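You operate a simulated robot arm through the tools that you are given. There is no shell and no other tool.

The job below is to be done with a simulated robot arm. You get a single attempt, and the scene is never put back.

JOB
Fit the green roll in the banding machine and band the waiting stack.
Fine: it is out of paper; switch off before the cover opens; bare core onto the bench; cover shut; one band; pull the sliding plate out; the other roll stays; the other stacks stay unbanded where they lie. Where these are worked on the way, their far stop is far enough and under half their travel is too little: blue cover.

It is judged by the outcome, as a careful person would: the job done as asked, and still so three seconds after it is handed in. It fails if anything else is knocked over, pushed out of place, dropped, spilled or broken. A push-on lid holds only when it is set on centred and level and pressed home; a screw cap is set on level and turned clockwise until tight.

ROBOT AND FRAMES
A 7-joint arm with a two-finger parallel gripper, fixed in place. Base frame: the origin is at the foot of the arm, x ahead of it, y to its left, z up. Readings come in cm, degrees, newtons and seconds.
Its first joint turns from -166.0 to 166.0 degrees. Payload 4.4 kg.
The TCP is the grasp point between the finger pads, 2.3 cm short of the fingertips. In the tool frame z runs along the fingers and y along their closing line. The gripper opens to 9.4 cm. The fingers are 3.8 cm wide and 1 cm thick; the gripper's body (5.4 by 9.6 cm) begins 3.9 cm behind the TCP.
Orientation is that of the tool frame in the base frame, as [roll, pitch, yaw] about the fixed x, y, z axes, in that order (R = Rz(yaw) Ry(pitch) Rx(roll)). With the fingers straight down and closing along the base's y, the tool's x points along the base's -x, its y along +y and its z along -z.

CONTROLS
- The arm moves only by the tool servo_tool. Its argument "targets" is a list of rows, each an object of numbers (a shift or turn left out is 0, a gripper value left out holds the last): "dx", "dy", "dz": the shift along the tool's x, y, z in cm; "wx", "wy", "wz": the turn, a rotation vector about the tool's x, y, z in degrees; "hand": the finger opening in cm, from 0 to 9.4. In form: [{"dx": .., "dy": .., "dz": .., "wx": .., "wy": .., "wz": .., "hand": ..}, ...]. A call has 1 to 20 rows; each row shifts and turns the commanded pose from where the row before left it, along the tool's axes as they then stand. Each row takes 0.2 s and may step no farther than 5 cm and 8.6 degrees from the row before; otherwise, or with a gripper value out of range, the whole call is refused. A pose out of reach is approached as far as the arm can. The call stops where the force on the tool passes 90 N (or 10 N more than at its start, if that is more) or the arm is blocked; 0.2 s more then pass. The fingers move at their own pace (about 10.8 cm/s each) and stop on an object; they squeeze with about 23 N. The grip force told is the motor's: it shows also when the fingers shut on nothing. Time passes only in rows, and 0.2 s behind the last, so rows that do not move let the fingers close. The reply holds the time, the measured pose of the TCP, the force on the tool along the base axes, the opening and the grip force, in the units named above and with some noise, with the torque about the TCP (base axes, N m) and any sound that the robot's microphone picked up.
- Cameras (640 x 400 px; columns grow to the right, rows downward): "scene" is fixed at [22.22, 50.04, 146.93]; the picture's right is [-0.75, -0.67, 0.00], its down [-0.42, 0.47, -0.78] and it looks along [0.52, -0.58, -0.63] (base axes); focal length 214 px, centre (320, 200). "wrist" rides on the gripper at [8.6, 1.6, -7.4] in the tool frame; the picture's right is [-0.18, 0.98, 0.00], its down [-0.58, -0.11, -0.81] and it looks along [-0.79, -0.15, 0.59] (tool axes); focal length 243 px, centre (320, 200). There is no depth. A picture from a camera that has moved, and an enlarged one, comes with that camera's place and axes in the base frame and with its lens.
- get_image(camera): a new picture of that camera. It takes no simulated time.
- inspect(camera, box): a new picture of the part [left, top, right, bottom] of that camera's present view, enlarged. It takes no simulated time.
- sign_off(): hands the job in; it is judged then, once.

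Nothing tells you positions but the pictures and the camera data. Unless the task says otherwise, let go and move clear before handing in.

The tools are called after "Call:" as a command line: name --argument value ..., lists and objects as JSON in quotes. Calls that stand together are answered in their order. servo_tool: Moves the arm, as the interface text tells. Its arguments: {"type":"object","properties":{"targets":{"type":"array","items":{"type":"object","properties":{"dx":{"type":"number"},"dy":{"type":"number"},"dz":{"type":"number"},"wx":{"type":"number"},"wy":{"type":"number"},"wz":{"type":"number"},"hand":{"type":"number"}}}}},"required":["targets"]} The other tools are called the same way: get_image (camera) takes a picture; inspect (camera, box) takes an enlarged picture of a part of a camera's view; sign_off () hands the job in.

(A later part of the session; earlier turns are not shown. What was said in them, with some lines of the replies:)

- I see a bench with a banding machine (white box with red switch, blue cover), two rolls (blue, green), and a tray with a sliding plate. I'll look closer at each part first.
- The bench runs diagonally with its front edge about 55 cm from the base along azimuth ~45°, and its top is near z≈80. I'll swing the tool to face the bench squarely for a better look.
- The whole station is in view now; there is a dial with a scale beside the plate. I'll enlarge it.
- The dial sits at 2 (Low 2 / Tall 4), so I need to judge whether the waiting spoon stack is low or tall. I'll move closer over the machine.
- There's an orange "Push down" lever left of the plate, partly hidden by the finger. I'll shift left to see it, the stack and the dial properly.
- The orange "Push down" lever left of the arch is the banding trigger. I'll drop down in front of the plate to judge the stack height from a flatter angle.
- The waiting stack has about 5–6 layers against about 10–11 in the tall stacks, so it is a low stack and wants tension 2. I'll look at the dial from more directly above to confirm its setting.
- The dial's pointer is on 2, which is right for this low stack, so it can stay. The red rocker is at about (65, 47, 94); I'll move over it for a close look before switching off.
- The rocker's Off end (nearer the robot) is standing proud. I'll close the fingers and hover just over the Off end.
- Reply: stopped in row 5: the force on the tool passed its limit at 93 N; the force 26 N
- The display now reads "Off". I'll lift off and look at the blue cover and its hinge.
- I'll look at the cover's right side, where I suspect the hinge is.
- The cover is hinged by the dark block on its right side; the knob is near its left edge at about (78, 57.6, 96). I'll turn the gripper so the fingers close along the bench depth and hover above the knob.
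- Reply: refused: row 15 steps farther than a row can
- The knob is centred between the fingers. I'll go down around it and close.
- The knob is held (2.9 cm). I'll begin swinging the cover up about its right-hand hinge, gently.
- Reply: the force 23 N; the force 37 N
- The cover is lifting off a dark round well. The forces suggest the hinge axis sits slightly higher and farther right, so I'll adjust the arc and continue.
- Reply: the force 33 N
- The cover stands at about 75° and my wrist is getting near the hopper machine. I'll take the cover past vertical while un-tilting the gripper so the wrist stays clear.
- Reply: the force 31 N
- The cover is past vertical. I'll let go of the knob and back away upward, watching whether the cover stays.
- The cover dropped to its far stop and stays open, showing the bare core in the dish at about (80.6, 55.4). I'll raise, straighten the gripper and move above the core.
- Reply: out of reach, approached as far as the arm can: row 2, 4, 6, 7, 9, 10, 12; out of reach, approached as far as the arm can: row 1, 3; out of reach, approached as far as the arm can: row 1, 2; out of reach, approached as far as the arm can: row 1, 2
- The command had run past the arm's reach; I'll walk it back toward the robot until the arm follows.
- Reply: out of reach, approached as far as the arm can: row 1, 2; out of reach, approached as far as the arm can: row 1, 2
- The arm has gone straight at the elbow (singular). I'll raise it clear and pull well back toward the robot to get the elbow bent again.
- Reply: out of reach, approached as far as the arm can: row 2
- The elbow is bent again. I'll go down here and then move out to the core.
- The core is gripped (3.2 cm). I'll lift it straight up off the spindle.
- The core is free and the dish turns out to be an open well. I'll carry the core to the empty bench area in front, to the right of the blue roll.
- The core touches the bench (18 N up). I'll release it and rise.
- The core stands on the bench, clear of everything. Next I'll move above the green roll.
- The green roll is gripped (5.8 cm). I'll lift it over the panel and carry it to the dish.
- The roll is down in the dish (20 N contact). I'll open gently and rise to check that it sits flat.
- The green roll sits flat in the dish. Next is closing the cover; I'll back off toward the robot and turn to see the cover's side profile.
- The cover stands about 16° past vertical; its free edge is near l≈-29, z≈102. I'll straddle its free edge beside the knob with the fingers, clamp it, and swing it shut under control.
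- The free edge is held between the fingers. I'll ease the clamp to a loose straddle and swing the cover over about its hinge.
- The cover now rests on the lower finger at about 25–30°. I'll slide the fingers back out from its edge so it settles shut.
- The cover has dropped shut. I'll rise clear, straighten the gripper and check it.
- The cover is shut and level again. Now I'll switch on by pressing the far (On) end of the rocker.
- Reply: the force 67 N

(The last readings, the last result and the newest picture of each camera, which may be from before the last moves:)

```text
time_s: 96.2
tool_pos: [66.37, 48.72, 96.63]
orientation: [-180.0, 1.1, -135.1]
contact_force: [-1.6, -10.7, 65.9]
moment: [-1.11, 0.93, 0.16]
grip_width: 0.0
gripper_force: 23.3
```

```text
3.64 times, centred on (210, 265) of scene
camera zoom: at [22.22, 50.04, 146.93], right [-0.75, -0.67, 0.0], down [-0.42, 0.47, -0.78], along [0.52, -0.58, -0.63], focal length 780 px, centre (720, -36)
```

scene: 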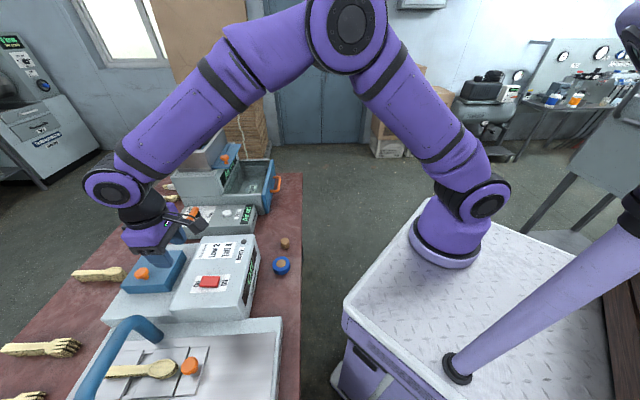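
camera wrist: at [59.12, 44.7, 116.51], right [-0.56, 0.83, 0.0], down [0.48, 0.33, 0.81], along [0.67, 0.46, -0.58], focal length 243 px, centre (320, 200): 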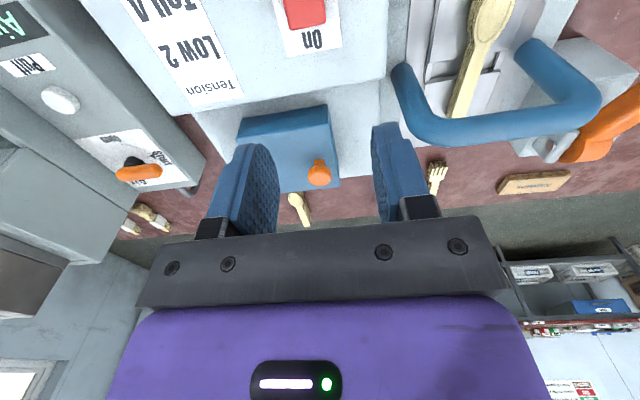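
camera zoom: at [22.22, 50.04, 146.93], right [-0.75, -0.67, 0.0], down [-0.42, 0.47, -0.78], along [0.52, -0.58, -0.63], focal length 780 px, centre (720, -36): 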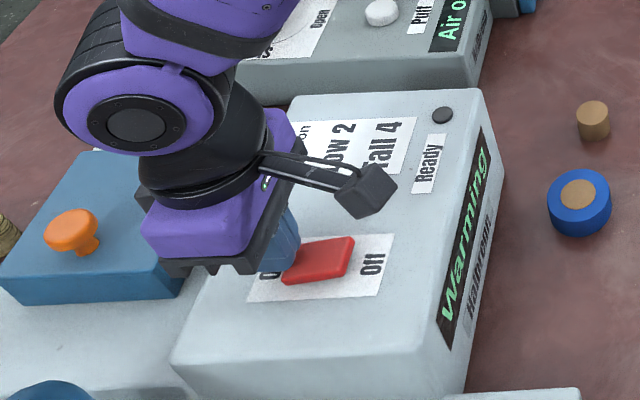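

The display reads "Warming", so it is on with paper recognised. I'll lift off and inspect the lever while it warms.

Call:
servo_tool --targets '[{"dz": -3}, {"dz": -4}, {"dz": -4}, {"dx": 3, "dy": 4}, {"dx": 3, "dy": 4}, {"dx": 2, "dy": 4}, {"dy": 4}, {"dy": 4}, {}]'

Call:
get_image --camera "wrist"

Call:
get_image --camera "scene"

```text
time_s: 98.2
tool_pos: [46.25, 57.37, 106.99]
orientation: [179.9, 0.6, -135.0]
contact_force: [0.4, -0.4, 0.2]
moment: [0.02, 0.0, 0.01]
grip_width: 0.01
gripper_force: 23.2
```

```text
taken
camera wrist: at [38.93, 52.33, 114.22], right [-0.57, 0.82, 0.0], down [0.48, 0.33, 0.81], along [0.67, 0.46, -0.58], focal length 243 px, centre (320, 200)
```

wrist: 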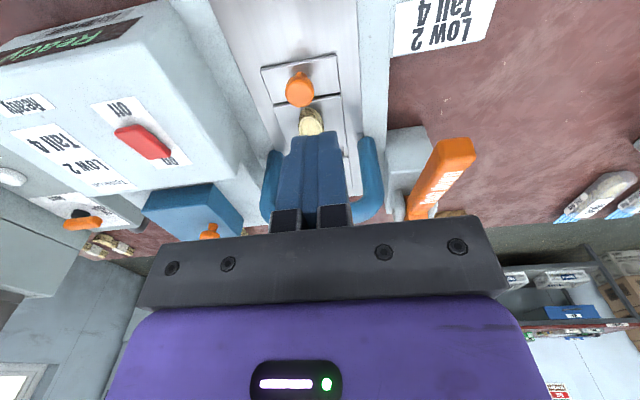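

```text
taken
```

scene: 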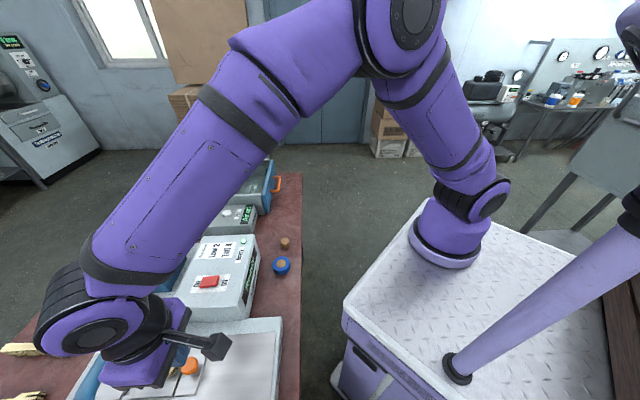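

The display now reads "Ready". I'll check that and look closely at the push-down lever.

Call:
inspect --camera "scene" --box '[180, 220, 290, 320]'

Call:
servo_tool --targets '[{"dy": 4, "hand": 9.4}, {"dy": 4}, {"dx": 2, "dy": 3}, {}]'

Call:
get_image --camera "wrist"

Call:
inspect --camera "wrist" --box '[230, 60, 430, 230]'

```text
4.00 times, centred on (235, 270) of scene
camera zoom: at [22.22, 50.04, 146.93], right [-0.75, -0.67, 0.0], down [-0.42, 0.47, -0.78], along [0.52, -0.58, -0.63], focal length 858 px, centre (660, -80)
```

zoom: 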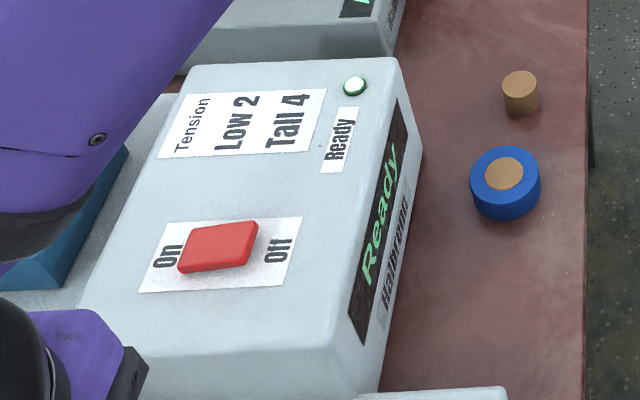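

```text
time_s: 99.2
tool_pos: [37.33, 63.59, 106.78]
orientation: [180.0, 0.5, -135.0]
contact_force: [0.5, -0.2, -0.4]
moment: [-0.03, -0.01, 0.04]
grip_width: 9.43
gripper_force: 0.0
```

```text
taken
camera wrist: at [29.96, 58.64, 114.15], right [-0.56, 0.83, 0.0], down [0.48, 0.33, 0.81], along [0.67, 0.46, -0.58], focal length 243 px, centre (320, 200)
```

wrist: 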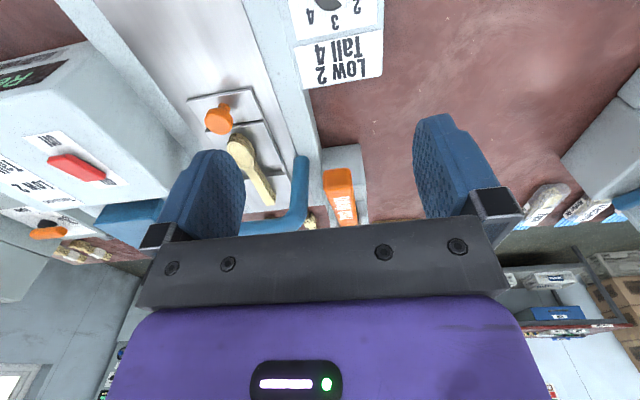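

```text
2.35 times, centred on (330, 145) of wrist
camera zoom: at [29.96, 58.64, 114.15], right [-0.56, 0.83, 0.0], down [0.48, 0.33, 0.81], along [0.67, 0.46, -0.58], focal length 571 px, centre (296, 329)
```

zoom: 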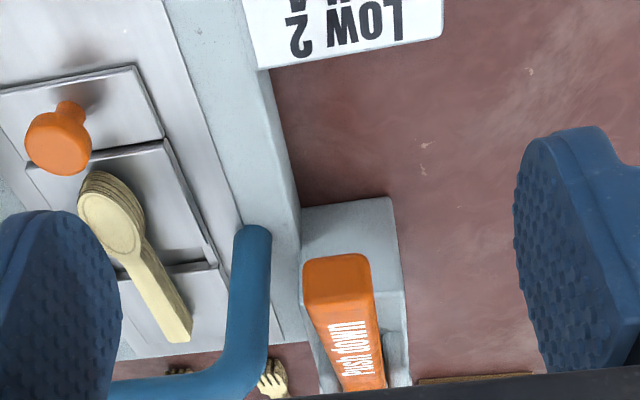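

The Ready lamp is green. I'll view the lever from its left side to see its slope and pivot.

Call:
servo_tool --targets '[{"dy": 4.5, "dz": 2}, {"dy": 4.5, "dz": 2}, {"dy": 4.5}, {"dy": 4}, {"wz": 8}, {"wz": 8}, {"wz": 8}, {"wz": 8}, {"wz": 8}, {"wz": 8}, {"wz": 8}, {}]'

Call:
get_image --camera "wrist"

Call:
inspect --camera "wrist" --box '[230, 60, 430, 230]'

```text
time_s: 101.8
tool_pos: [24.78, 75.95, 102.74]
orientation: [179.6, 0.3, 168.8]
contact_force: [1.1, -0.6, 0.0]
moment: [0.0, -0.02, 0.0]
grip_width: 9.39
gripper_force: 0.0
```

```text
taken
camera wrist: at [16.52, 79.11, 110.16], right [0.37, 0.93, 0.01], down [0.54, -0.22, 0.81], along [0.75, -0.29, -0.59], focal length 243 px, centre (320, 200)
```

wrist: 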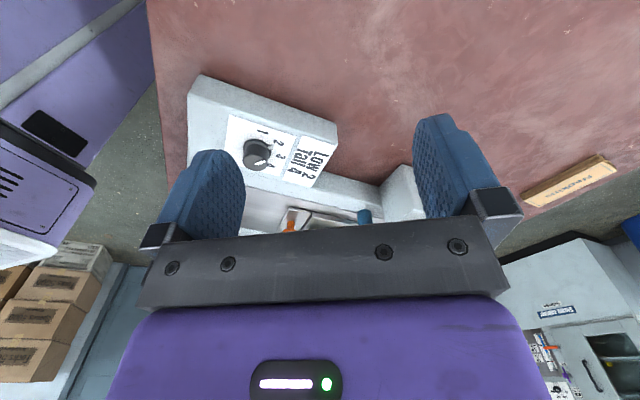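

```text
2.35 times, centred on (330, 145) of wrist
camera zoom: at [16.52, 79.11, 110.16], right [0.37, 0.93, 0.01], down [0.54, -0.22, 0.81], along [0.75, -0.29, -0.59], focal length 571 px, centre (296, 329)
```

zoom: 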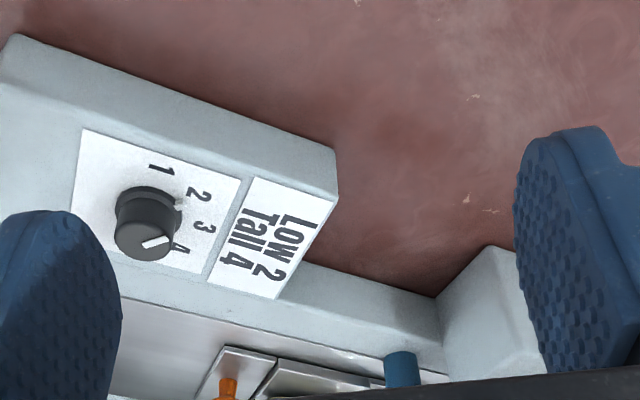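

Call:
servo_tool --targets '[{"wz": -8}, {"wz": -8}, {"wy": -8}, {"wy": -8}, {}]'

Call:
get_image --camera "wrist"

Call:
inspect --camera "wrist" --box '[250, 100, 420, 230]'

```text
time_s: 103.0
tool_pos: [24.86, 75.85, 102.79]
orientation: [179.6, 16.4, -175.2]
contact_force: [0.3, 0.2, 0.2]
moment: [0.04, 0.0, -0.01]
grip_width: 9.39
gripper_force: 0.1
```

```text
taken
camera wrist: at [14.3, 76.62, 107.5], right [0.09, 0.99, 0.06], down [0.34, -0.09, 0.94], along [0.94, -0.06, -0.34], focal length 243 px, centre (320, 200)
```

wrist: 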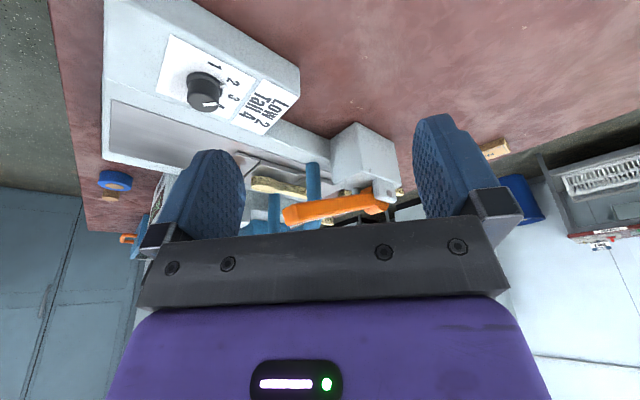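

```text
3.08 times, centred on (335, 165) of wrist
camera zoom: at [14.3, 76.62, 107.5], right [0.09, 0.99, 0.06], down [0.34, -0.09, 0.94], along [0.94, -0.06, -0.34], focal length 746 px, centre (274, 308)
```

zoom: 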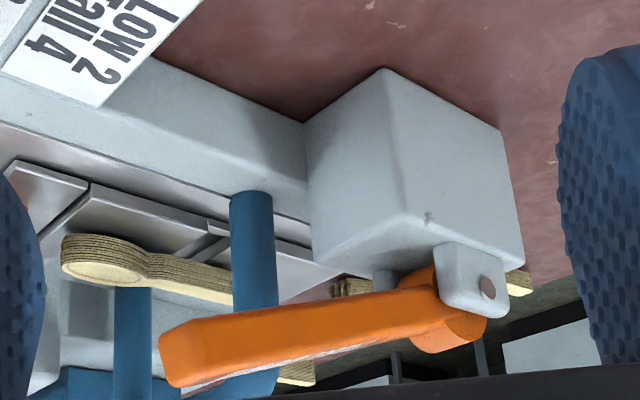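

The lever is hinged at its far end with its free end raised near (44, 70, 98.6), so pushing down the near end makes the band. I'll close the fingers and hover over that end.

Call:
servo_tool --targets '[{"wy": 8, "hand": 0}, {"wy": 8}, {"dz": -4.3}, {"wz": -8.05}, {"wz": -8.05}, {"wz": -8.05}, {"wz": -8.05}, {"wz": -8.05}, {"dx": -2.4, "dy": -3.4}, {"dx": -2.4, "dy": -3.4}, {"dx": -2.4, "dy": -3.4}, {"dx": -2.4, "dy": -3.4}, {"dx": -2.4, "dy": -3.4}, {}]'

Call:
get_image --camera "wrist"

Call:
inspect --camera "wrist" --box '[230, 60, 430, 230]'

```text
time_s: 106.0
tool_pos: [45.24, 72.24, 107.15]
orientation: [-179.9, 0.5, -134.8]
contact_force: [0.1, 0.0, 0.0]
moment: [-0.02, 0.02, -0.04]
grip_width: 0.0
gripper_force: 23.4
```

```text
taken
camera wrist: at [37.9, 67.21, 114.48], right [-0.57, 0.82, 0.0], down [0.48, 0.33, 0.81], along [0.67, 0.46, -0.58], focal length 243 px, centre (320, 200)
```

wrist: 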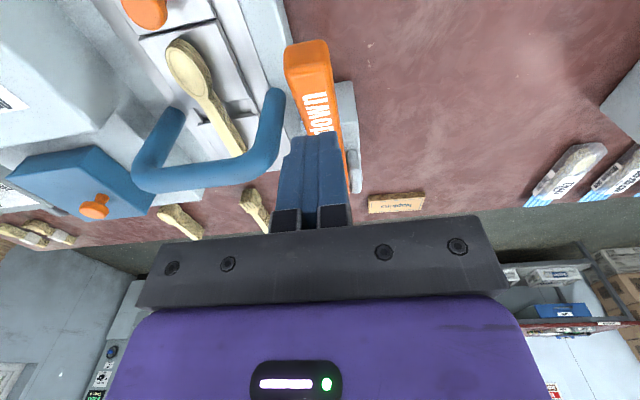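

```text
2.35 times, centred on (330, 145) of wrist
camera zoom: at [37.9, 67.21, 114.48], right [-0.57, 0.82, 0.0], down [0.48, 0.33, 0.81], along [0.67, 0.46, -0.58], focal length 571 px, centre (296, 329)
```

zoom: 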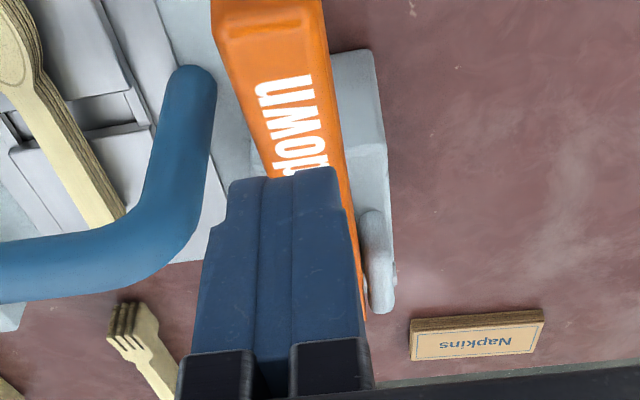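

Call:
servo_tool --targets '[{"dx": -0.6, "dy": -0.6}, {"dz": 3}, {"dz": 1.5}, {}]'

Call:
inspect --camera "wrist" --box '[230, 60, 430, 230]'

```text
time_s: 107.0
tool_pos: [46.24, 72.5, 102.77]
orientation: [-180.0, 0.5, -134.7]
contact_force: [-0.2, -0.2, 0.5]
moment: [0.01, -0.01, 0.0]
grip_width: 0.0
gripper_force: 23.5
```

```text
2.35 times, centred on (330, 145) of wrist
camera zoom: at [38.87, 67.35, 110.09], right [-0.57, 0.82, 0.0], down [0.48, 0.33, 0.81], along [0.67, 0.46, -0.58], focal length 571 px, centre (296, 329)
```

zoom: 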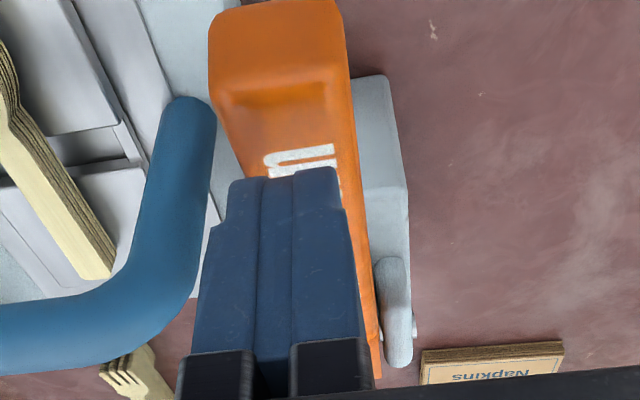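

Call:
servo_tool --targets '[{"dz": 0.8}, {"dz": 0.8}, {"dz": 0.8}, {"dz": 0.8}]'

Call:
inspect --camera "wrist" --box '[230, 60, 430, 230]'

```text
time_s: 108.0
tool_pos: [46.28, 72.48, 99.64]
orientation: [-180.0, 0.6, -134.7]
contact_force: [0.1, 0.0, 4.7]
moment: [-0.01, 0.06, 0.05]
grip_width: 0.01
gripper_force: 23.4
```

```text
2.35 times, centred on (330, 145) of wrist
camera zoom: at [38.93, 67.43, 106.92], right [-0.57, 0.82, 0.0], down [0.48, 0.33, 0.81], along [0.67, 0.46, -0.58], focal length 571 px, centre (296, 329)
```

zoom: 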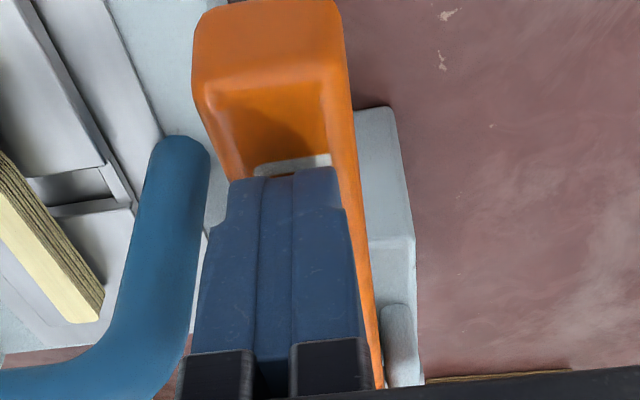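

Call:
servo_tool --targets '[{"dz": 0.8}, {"dz": 0.8}, {"dz": 0.8}, {"dz": 0.8}]'

Call:
inspect --camera "wrist" --box '[230, 60, 430, 230]'

Call:
inspect --camera "scene" --box '[180, 220, 290, 320]'

```text
time_s: 109.0
tool_pos: [46.29, 72.43, 97.32]
orientation: [179.7, 1.2, -134.8]
contact_force: [-4.2, -17.0, 71.6]
moment: [-1.34, 1.05, 0.14]
grip_width: 0.0
gripper_force: 22.7
```

```text
2.35 times, centred on (330, 145) of wrist
camera zoom: at [38.97, 67.34, 104.56], right [-0.57, 0.82, 0.01], down [0.48, 0.32, 0.82], along [0.67, 0.47, -0.58], focal length 571 px, centre (296, 329)
```

zoom: 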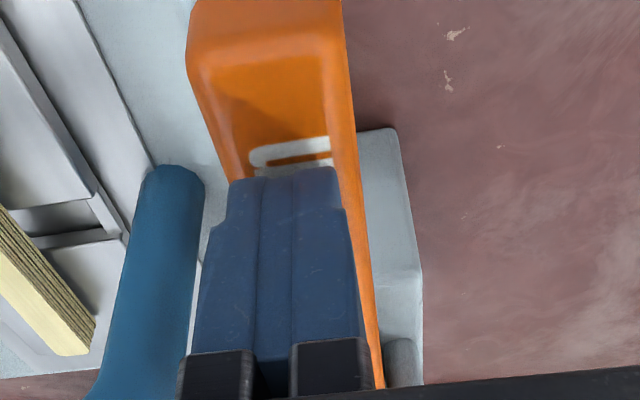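

```text
4.00 times, centred on (235, 270) of scene
camera zoom: at [22.22, 50.04, 146.93], right [-0.75, -0.67, 0.0], down [-0.42, 0.47, -0.78], along [0.52, -0.58, -0.63], focal length 858 px, centre (660, -80)
```

zoom: 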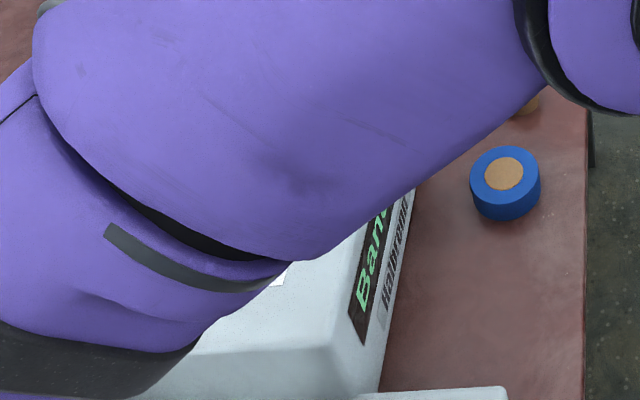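

The lever hit its stop and the display shows "Band…". I'll hold briefly, then check the stack.

Call:
servo_tool --targets '[{}, {}, {}, {}, {}]'

Call:
inspect --camera "scene" --box '[180, 220, 290, 320]'

Call:
get_image --camera "wrist"

```text
time_s: 110.2
tool_pos: [46.27, 72.48, 97.34]
orientation: [179.7, 1.2, -134.8]
contact_force: [-3.1, -16.2, 76.7]
moment: [-1.38, 1.03, -0.03]
grip_width: 0.03
gripper_force: 23.3
```

```text
4.00 times, centred on (235, 270) of scene
camera zoom: at [22.22, 50.04, 146.93], right [-0.75, -0.67, 0.0], down [-0.42, 0.47, -0.78], along [0.52, -0.58, -0.63], focal length 858 px, centre (660, -80)
```

zoom: 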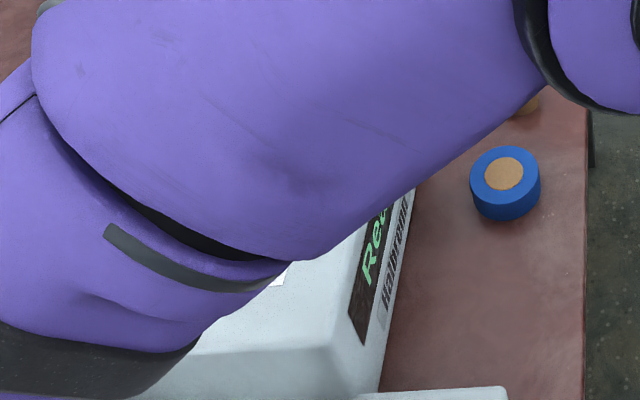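

```text
taken
camera wrist: at [38.96, 67.34, 104.56], right [-0.57, 0.82, 0.01], down [0.48, 0.32, 0.82], along [0.67, 0.47, -0.58], focal length 243 px, centre (320, 200)
```

wrist: 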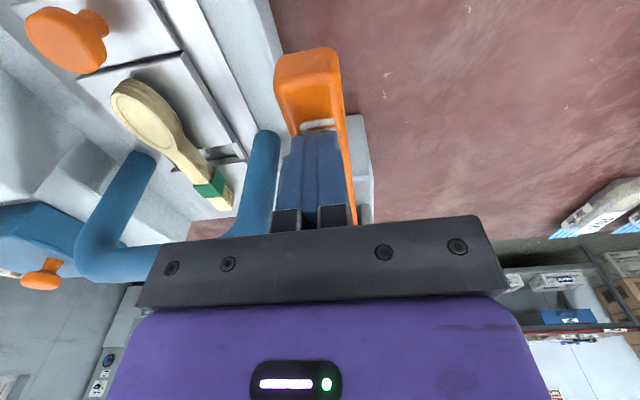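

A green paper band is round the stack and the machine is back to "Ready". I'll lift off the lever without pressing again and go to the sliding plate's knob.

Call:
servo_tool --targets '[{"dz": -2}, {"dz": -4}, {"dz": -3}, {"dx": 1.6, "dy": -3.5, "hand": 9.4}, {"dx": 1.6, "dy": -3.5}, {"dx": 1.6, "dy": -3.5}, {"dx": 1.5, "dy": -3.4}, {}]'

Call:
get_image --camera "wrist"

Call:
inspect --camera "wrist" --box '[230, 40, 430, 220]'

```text
time_s: 112.0
tool_pos: [51.73, 58.07, 105.12]
orientation: [180.0, 0.4, -134.8]
contact_force: [-0.3, -0.4, 0.4]
moment: [0.01, 0.04, 0.01]
grip_width: 9.39
gripper_force: 0.2
```

```text
taken
camera wrist: at [44.39, 53.04, 112.44], right [-0.57, 0.82, 0.0], down [0.48, 0.33, 0.81], along [0.67, 0.46, -0.58], focal length 243 px, centre (320, 200)
```

wrist: 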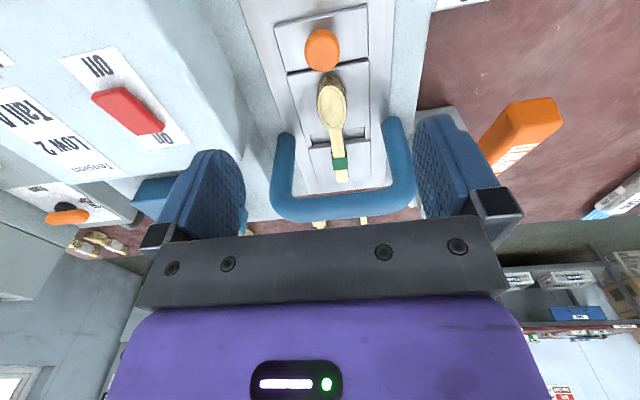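

```text
2.22 times, centred on (330, 130) of wrist
camera zoom: at [44.39, 53.04, 112.44], right [-0.57, 0.82, 0.0], down [0.48, 0.33, 0.81], along [0.67, 0.46, -0.58], focal length 539 px, centre (298, 356)
```

zoom: 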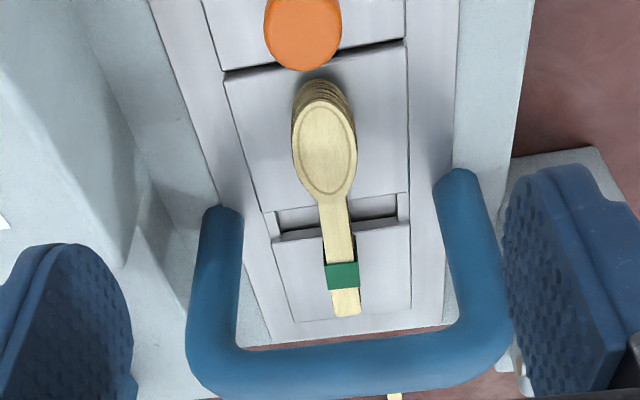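

Call:
servo_tool --targets '[{"dx": 0.2, "dy": 0.2, "dz": 4}, {"dz": 4}, {"dz": 2}, {}]'

Call:
get_image --camera "wrist"

Call:
inspect --camera "wrist" --box '[230, 40, 430, 220]'

Call:
inspect --camera "scene" --box '[60, 300, 260, 400]'

```text
time_s: 113.0
tool_pos: [51.49, 58.14, 95.29]
orientation: [-180.0, 0.5, -134.8]
contact_force: [0.4, -0.7, 0.4]
moment: [0.01, 0.01, 0.01]
grip_width: 9.38
gripper_force: 0.1
```

```text
taken
camera wrist: at [44.08, 53.21, 102.53], right [-0.57, 0.82, 0.0], down [0.48, 0.33, 0.81], along [0.67, 0.46, -0.58], focal length 243 px, centre (320, 200)
```

wrist: 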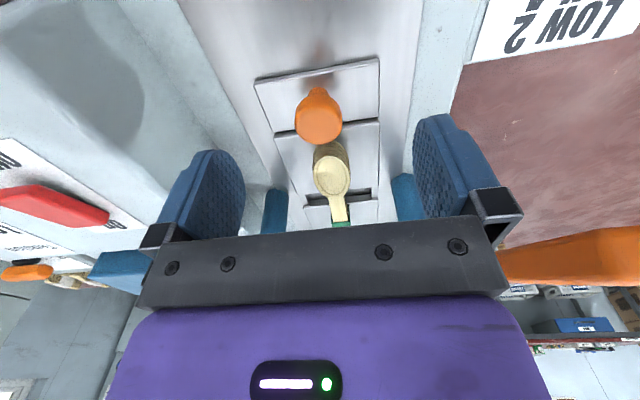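

```text
2.22 times, centred on (330, 130) of wrist
camera zoom: at [44.08, 53.21, 102.53], right [-0.57, 0.82, 0.0], down [0.48, 0.33, 0.81], along [0.67, 0.46, -0.58], focal length 539 px, centre (298, 356)
```

zoom: 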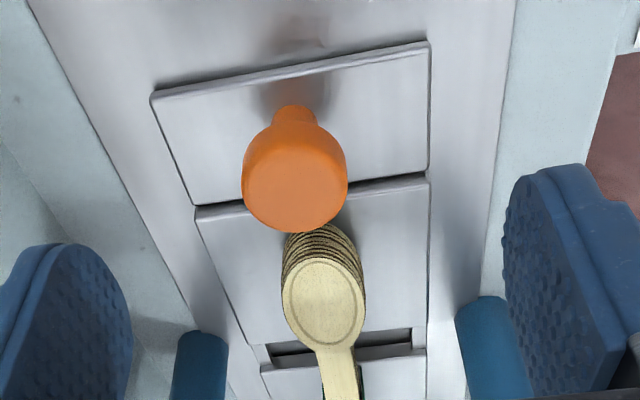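

```text
3.20 times, centred on (160, 350) of scene
camera zoom: at [22.22, 50.04, 146.93], right [-0.75, -0.67, 0.0], down [-0.42, 0.47, -0.78], along [0.52, -0.58, -0.63], focal length 686 px, centre (832, -280)
```

zoom: 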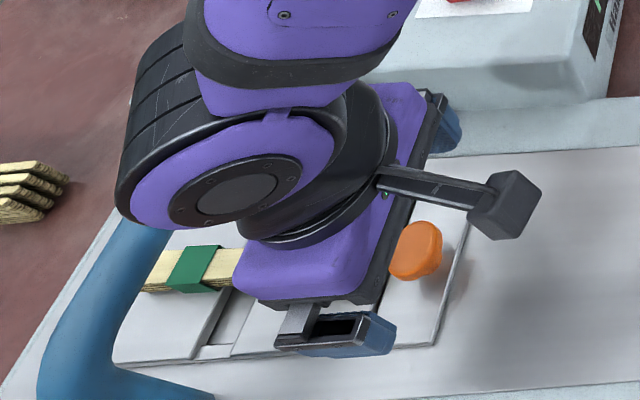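

Call:
servo_tool --targets '[{"hand": 6}, {"dz": 2}, {"dz": 2}, {"dz": 0.8}, {}]'

Call:
inspect --camera "wrist" --box '[210, 60, 430, 230]'

```text
time_s: 114.2
tool_pos: [51.52, 58.35, 90.6]
orientation: [-179.9, 0.6, -134.8]
contact_force: [-0.1, -0.7, 0.3]
moment: [-0.03, 0.02, -0.01]
grip_width: 5.98
gripper_force: 0.0
```

```text
2.35 times, centred on (320, 145) of wrist
camera zoom: at [44.16, 53.3, 97.9], right [-0.57, 0.82, 0.0], down [0.48, 0.33, 0.81], along [0.67, 0.46, -0.58], focal length 571 px, centre (320, 329)
```

zoom: 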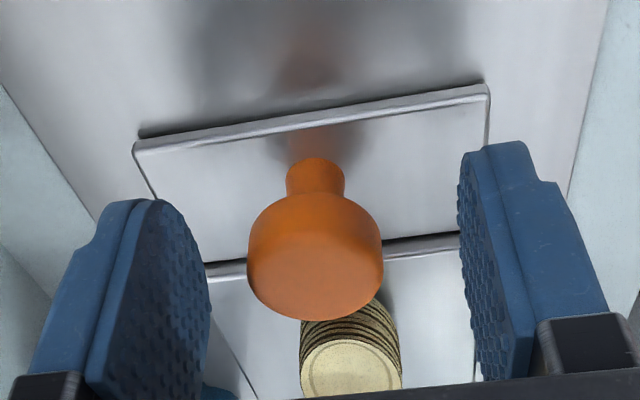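

Call:
servo_tool --targets '[{"dz": 0.3}, {"hand": 3}, {"hand": 2}, {}, {}]'

Call:
inspect --camera "wrist" --box '[210, 60, 430, 230]'

```text
time_s: 115.3
tool_pos: [51.72, 58.16, 90.26]
orientation: [-180.0, 0.4, -134.9]
contact_force: [17.2, -20.3, 0.4]
moment: [-0.62, -0.25, -0.33]
grip_width: 3.14
gripper_force: 45.2
```

```text
2.35 times, centred on (320, 145) of wrist
camera zoom: at [44.41, 53.13, 97.58], right [-0.57, 0.82, 0.0], down [0.48, 0.33, 0.81], along [0.67, 0.46, -0.58], focal length 571 px, centre (320, 329)
```

zoom: 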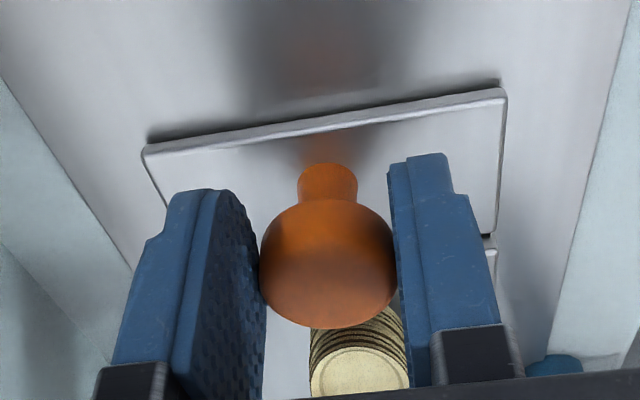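

The knob is held. I'll relieve the sideways load and start pulling the plate toward the robot slowly.

Call:
servo_tool --targets '[{"dy": -0.25}, {"dx": 0.4}, {"dx": 0.6}, {"dx": 0.6}, {"dx": 0.6}, {}]'

Call:
get_image --camera "wrist"

Call:
inspect --camera "scene" --box '[60, 300, 300, 400]'

```text
time_s: 116.8
tool_pos: [50.25, 56.59, 90.24]
orientation: [179.8, 0.7, -134.7]
contact_force: [12.8, -12.0, 20.1]
moment: [0.41, -0.87, -0.22]
grip_width: 3.14
gripper_force: 45.1
```

```text
taken
camera wrist: at [42.84, 51.5, 97.55], right [-0.57, 0.82, 0.0], down [0.48, 0.33, 0.81], along [0.67, 0.46, -0.58], focal length 243 px, centre (320, 200)
```

wrist: 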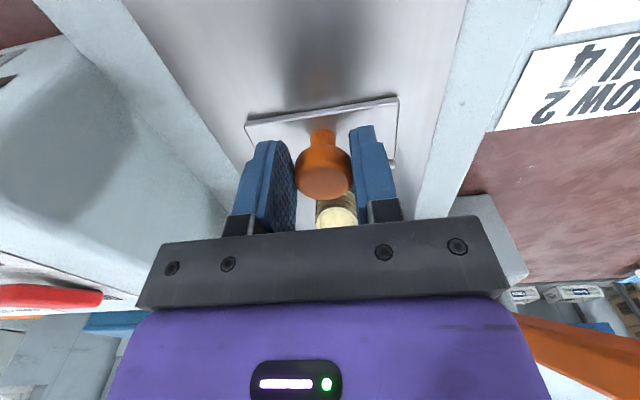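

```text
2.67 times, centred on (180, 350) of scene
camera zoom: at [22.22, 50.04, 146.93], right [-0.75, -0.67, 0.0], down [-0.42, 0.47, -0.78], along [0.52, -0.58, -0.63], focal length 572 px, centre (693, -200)
```

zoom: 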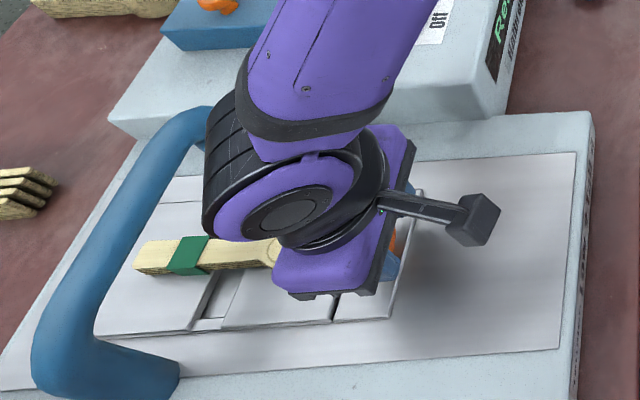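

The whole tray and the banded stack slide together. I'll keep pulling.

Call:
servo_tool --targets '[{"dx": 0.8, "dy": -0.15}, {"dx": 0.8}, {"dx": 0.8}, {"dx": 0.8}, {"dx": 0.8}, {"dx": 0.8}, {}]'

Call:
inspect --camera "scene" --box '[60, 300, 300, 400]'

```text
time_s: 118.3
tool_pos: [46.65, 53.09, 90.27]
orientation: [179.9, 0.6, -134.7]
contact_force: [-7.1, 6.0, 28.7]
moment: [0.51, -0.2, 0.16]
grip_width: 3.14
gripper_force: 45.1
```

```text
2.67 times, centred on (180, 350) of scene
camera zoom: at [22.22, 50.04, 146.93], right [-0.75, -0.67, 0.0], down [-0.42, 0.47, -0.78], along [0.52, -0.58, -0.63], focal length 572 px, centre (693, -200)
```

zoom: 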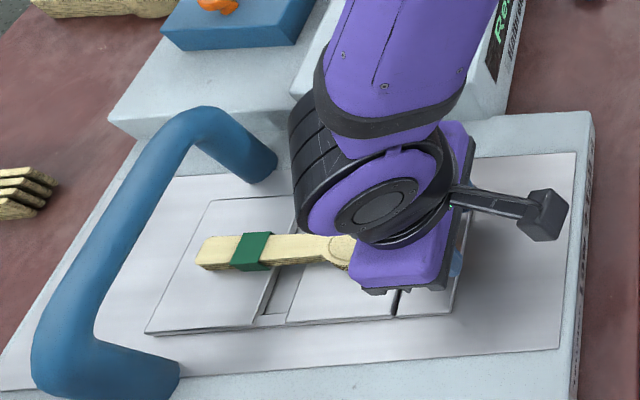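

Call:
servo_tool --targets '[{"dx": 0.8, "dz": -0.1}, {"dx": 0.8}, {"dx": 0.8}, {"dx": 0.8}, {"dx": 0.8}, {}]'

Call:
inspect --camera "scene" --box '[60, 300, 300, 400]'

```text
time_s: 119.8
tool_pos: [43.78, 50.14, 90.22]
orientation: [-180.0, 0.5, -134.7]
contact_force: [-19.1, 17.5, 3.8]
moment: [0.98, -0.22, 0.28]
grip_width: 3.14
gripper_force: 45.2
```

```text
2.67 times, centred on (180, 350) of scene
camera zoom: at [22.22, 50.04, 146.93], right [-0.75, -0.67, 0.0], down [-0.42, 0.47, -0.78], along [0.52, -0.58, -0.63], focal length 572 px, centre (693, -200)
```

zoom: 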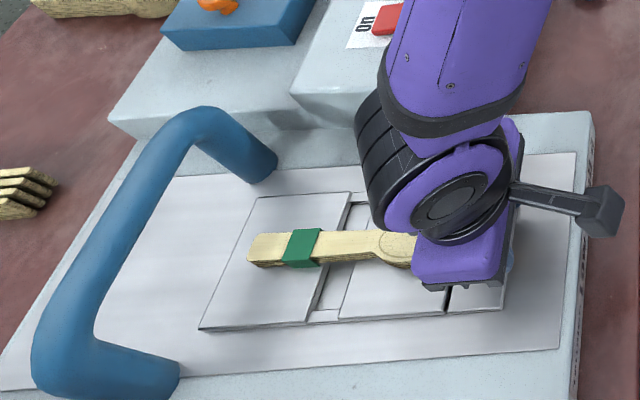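

Call:
servo_tool --targets '[{"dx": 0.7, "dy": 0.25}, {"dx": 0.7}, {"dx": 0.7, "dy": 0.05}, {"dx": 0.7}, {}]'

Call:
inspect --camera "scene" --box '[60, 300, 300, 400]'

```text
time_s: 121.0
tool_pos: [41.85, 48.23, 90.22]
orientation: [-179.9, 0.4, -134.9]
contact_force: [5.9, -3.6, 5.6]
moment: [0.45, -0.7, -0.13]
grip_width: 3.16
gripper_force: 44.4
```

```text
2.67 times, centred on (180, 350) of scene
camera zoom: at [22.22, 50.04, 146.93], right [-0.75, -0.67, 0.0], down [-0.42, 0.47, -0.78], along [0.52, -0.58, -0.63], focal length 572 px, centre (693, -200)
```

zoom: 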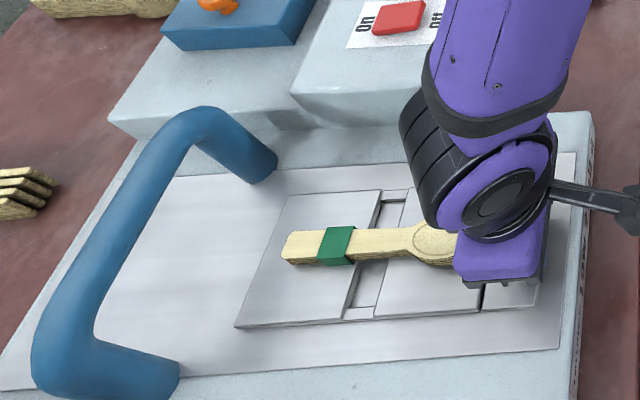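

Call:
servo_tool --targets '[{"dx": 0.5}, {"dx": 0.5}, {"dx": 0.5}, {}]'

Call:
inspect --camera "scene" --box '[60, 300, 300, 400]'

```text
time_s: 122.0
tool_pos: [40.81, 47.19, 90.17]
orientation: [180.0, 0.5, -134.8]
contact_force: [14.2, -15.0, 10.2]
moment: [-0.46, -0.18, -0.27]
grip_width: 3.13
gripper_force: 44.9
```

```text
2.67 times, centred on (180, 350) of scene
camera zoom: at [22.22, 50.04, 146.93], right [-0.75, -0.67, 0.0], down [-0.42, 0.47, -0.78], along [0.52, -0.58, -0.63], focal length 572 px, centre (693, -200)
```

zoom: 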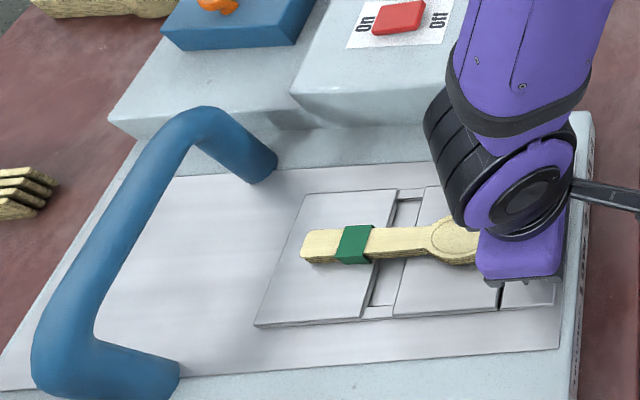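

Call:
servo_tool --targets '[{"dx": 0.4, "dy": -0.15}, {"dx": 0.4}, {}]'

Call:
get_image --camera "wrist"

Call:
inspect --camera "scene" --box '[60, 300, 300, 400]'

```text
time_s: 122.8
tool_pos: [40.44, 46.81, 90.02]
orientation: [179.9, 0.7, -134.9]
contact_force: [22.0, 11.0, -10.8]
moment: [0.51, -0.71, -0.02]
grip_width: 3.13
gripper_force: 45.3
```

```text
taken
camera wrist: at [33.09, 41.75, 97.51], right [-0.57, 0.82, 0.0], down [0.48, 0.33, 0.81], along [0.67, 0.46, -0.58], focal length 243 px, centre (320, 200)
```

wrist: 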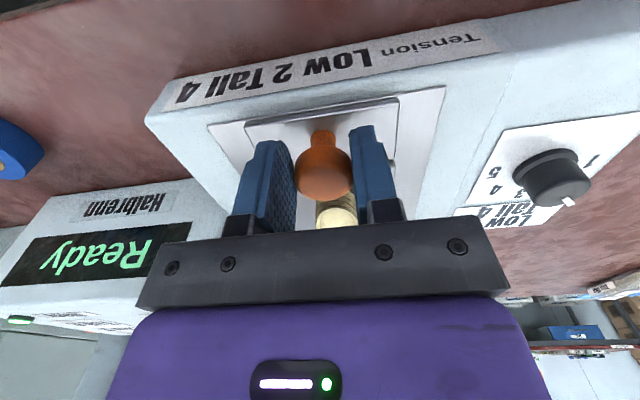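

```text
2.67 times, centred on (180, 350) of scene
camera zoom: at [22.22, 50.04, 146.93], right [-0.75, -0.67, 0.0], down [-0.42, 0.47, -0.78], along [0.52, -0.58, -0.63], focal length 572 px, centre (693, -200)
```

zoom: 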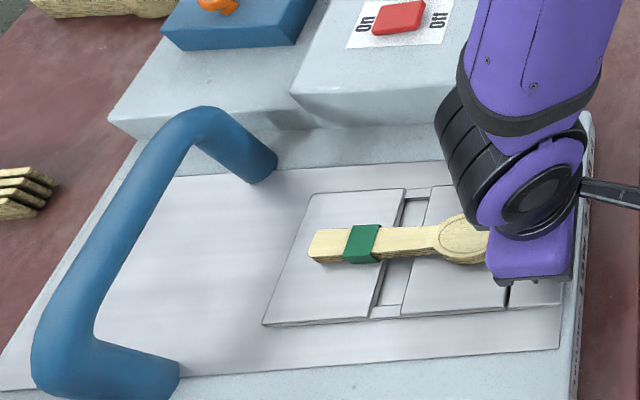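

The plate has reached its outer stop (23 N resisting). I'll relax, release the knob and rise clear.

Call:
servo_tool --targets '[{"dx": -0.2}, {"hand": 4.5}, {"hand": 6.5}, {}, {"dz": -2}, {"dz": -4}, {"dz": -4}, {"dz": -4}, {}]'

Call:
get_image --camera "wrist"

Call:
inspect --camera "scene" --box '[60, 300, 300, 400]'

```text
time_s: 124.8
tool_pos: [40.41, 46.5, 104.1]
orientation: [-179.9, 0.6, -134.7]
contact_force: [-0.2, -0.1, 1.7]
moment: [0.01, 0.01, -0.03]
grip_width: 6.51
gripper_force: 0.1
```

```text
taken
camera wrist: at [33.13, 41.45, 111.5], right [-0.57, 0.82, 0.0], down [0.48, 0.33, 0.81], along [0.67, 0.46, -0.58], focal length 243 px, centre (320, 200)
```

wrist: 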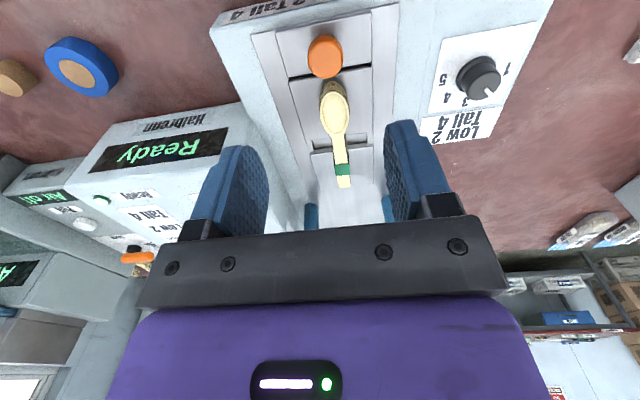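

```text
2.67 times, centred on (180, 350) of scene
camera zoom: at [22.22, 50.04, 146.93], right [-0.75, -0.67, 0.0], down [-0.42, 0.47, -0.78], along [0.52, -0.58, -0.63], focal length 572 px, centre (693, -200)
```

zoom: 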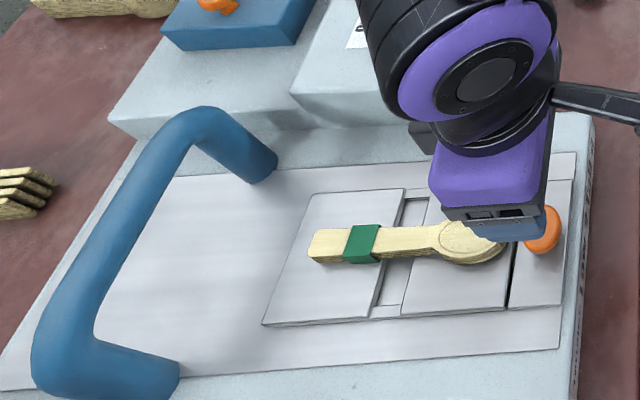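

The plate is out with the banded stack on it. I'll move the arm clear and check the whole scene.

Call:
servo_tool --targets '[{"dz": -4.5}, {"dz": -4.5}, {"dz": -4.5}, {"dz": -4, "dx": 2}, {"dx": 3, "dy": -3}, {"dx": 3, "dy": -3}, {"dy": -4}, {"dy": -4}, {}]'

Call:
get_image --camera "scene"

Call:
get_image --camera "wrist"

Call:
inspect --camera "scene" --box '[60, 220, 310, 400]'

Call:
inspect --camera "wrist" --box '[180, 0, 500, 230]'

```text
time_s: 126.8
tool_pos: [44.59, 30.98, 121.54]
orientation: [179.9, 0.4, -134.6]
contact_force: [0.2, 0.5, 0.2]
moment: [-0.01, 0.01, -0.02]
grip_width: 6.52
gripper_force: 0.0
```

```text
taken
```

scene: 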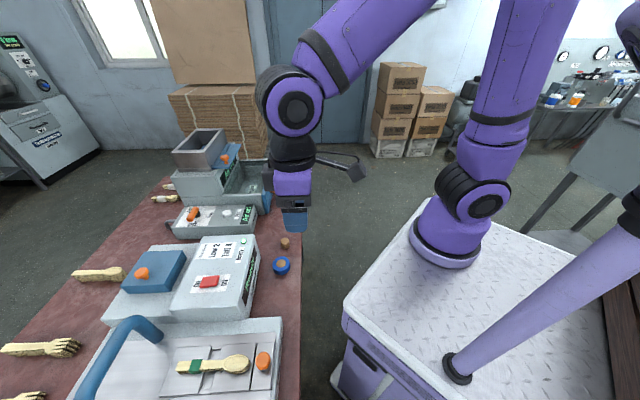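

```text
taken
camera wrist: at [37.35, 25.94, 128.85], right [-0.57, 0.82, 0.0], down [0.48, 0.33, 0.81], along [0.67, 0.46, -0.58], focal length 243 px, centre (320, 200)
```

wrist: 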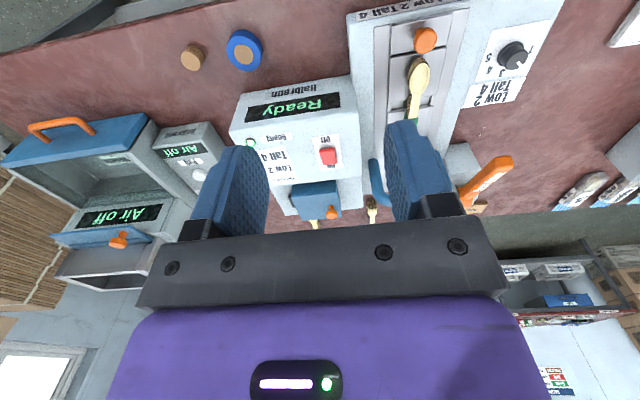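

```text
2.22 times, centred on (185, 310) of scene
camera zoom: at [22.22, 50.04, 146.93], right [-0.75, -0.67, 0.0], down [-0.42, 0.47, -0.78], along [0.52, -0.58, -0.63], focal length 477 px, centre (620, -44)
```

zoom: 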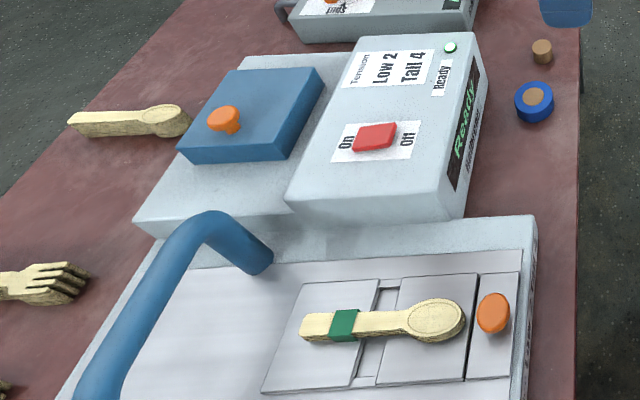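

```text
1.74 times, centred on (340, 115) of wrist
camera zoom: at [37.35, 25.94, 128.85], right [-0.57, 0.82, 0.0], down [0.48, 0.33, 0.81], along [0.67, 0.46, -0.58], focal length 422 px, centre (285, 348)
```

zoom: 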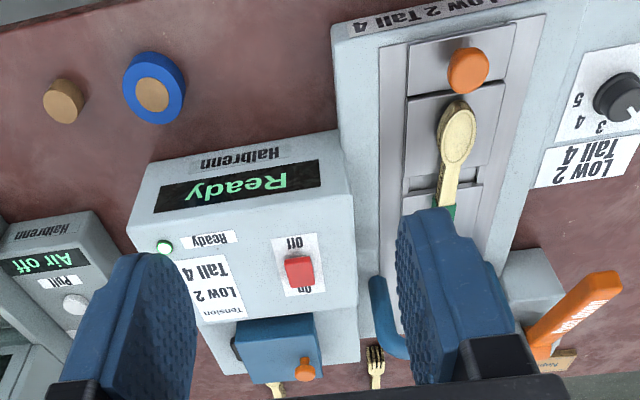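

Everything matches the job: the cover is shut with the green roll inside, the bare core is on the bench, and the blue roll hasn't moved. The stack has one green band on the pulled-out plate, the other stacks are untouched, and the arm is clear, so I'm handing in.

Call:
sign_off

```text
The job is handed in.
```

The green roll is in the banding machine and the waiting stack has one green band round it. I've handed the job in; I haven't seen the verdict.

- **Power:** I switched the machine off before opening the cover and back on once the cover was shut. It is still on and reads "Ready".
- **Roll change:** The bare core stands on the bench to the right of the blue roll. The green roll sits flat in the dish.
- **Cover:** I opened it to its far stop. On closing, I lowered it most of the way, and it dropped the last 25–30° on its own. It sits shut and level.
- **Band:** I left the tension dial at 2, because the stack has about 5–6 layers against 10–11 in the tall ones, so I took it as low. I pushed the lever down once.
- **Plate:** The sliding plate is pulled out to its stop, with the banded stack on it.

The blue roll and the other stacks I could see are where they were, with nothing newly banded, and nothing else moved or fell. The gripper is empty and the arm is clear of the bench.
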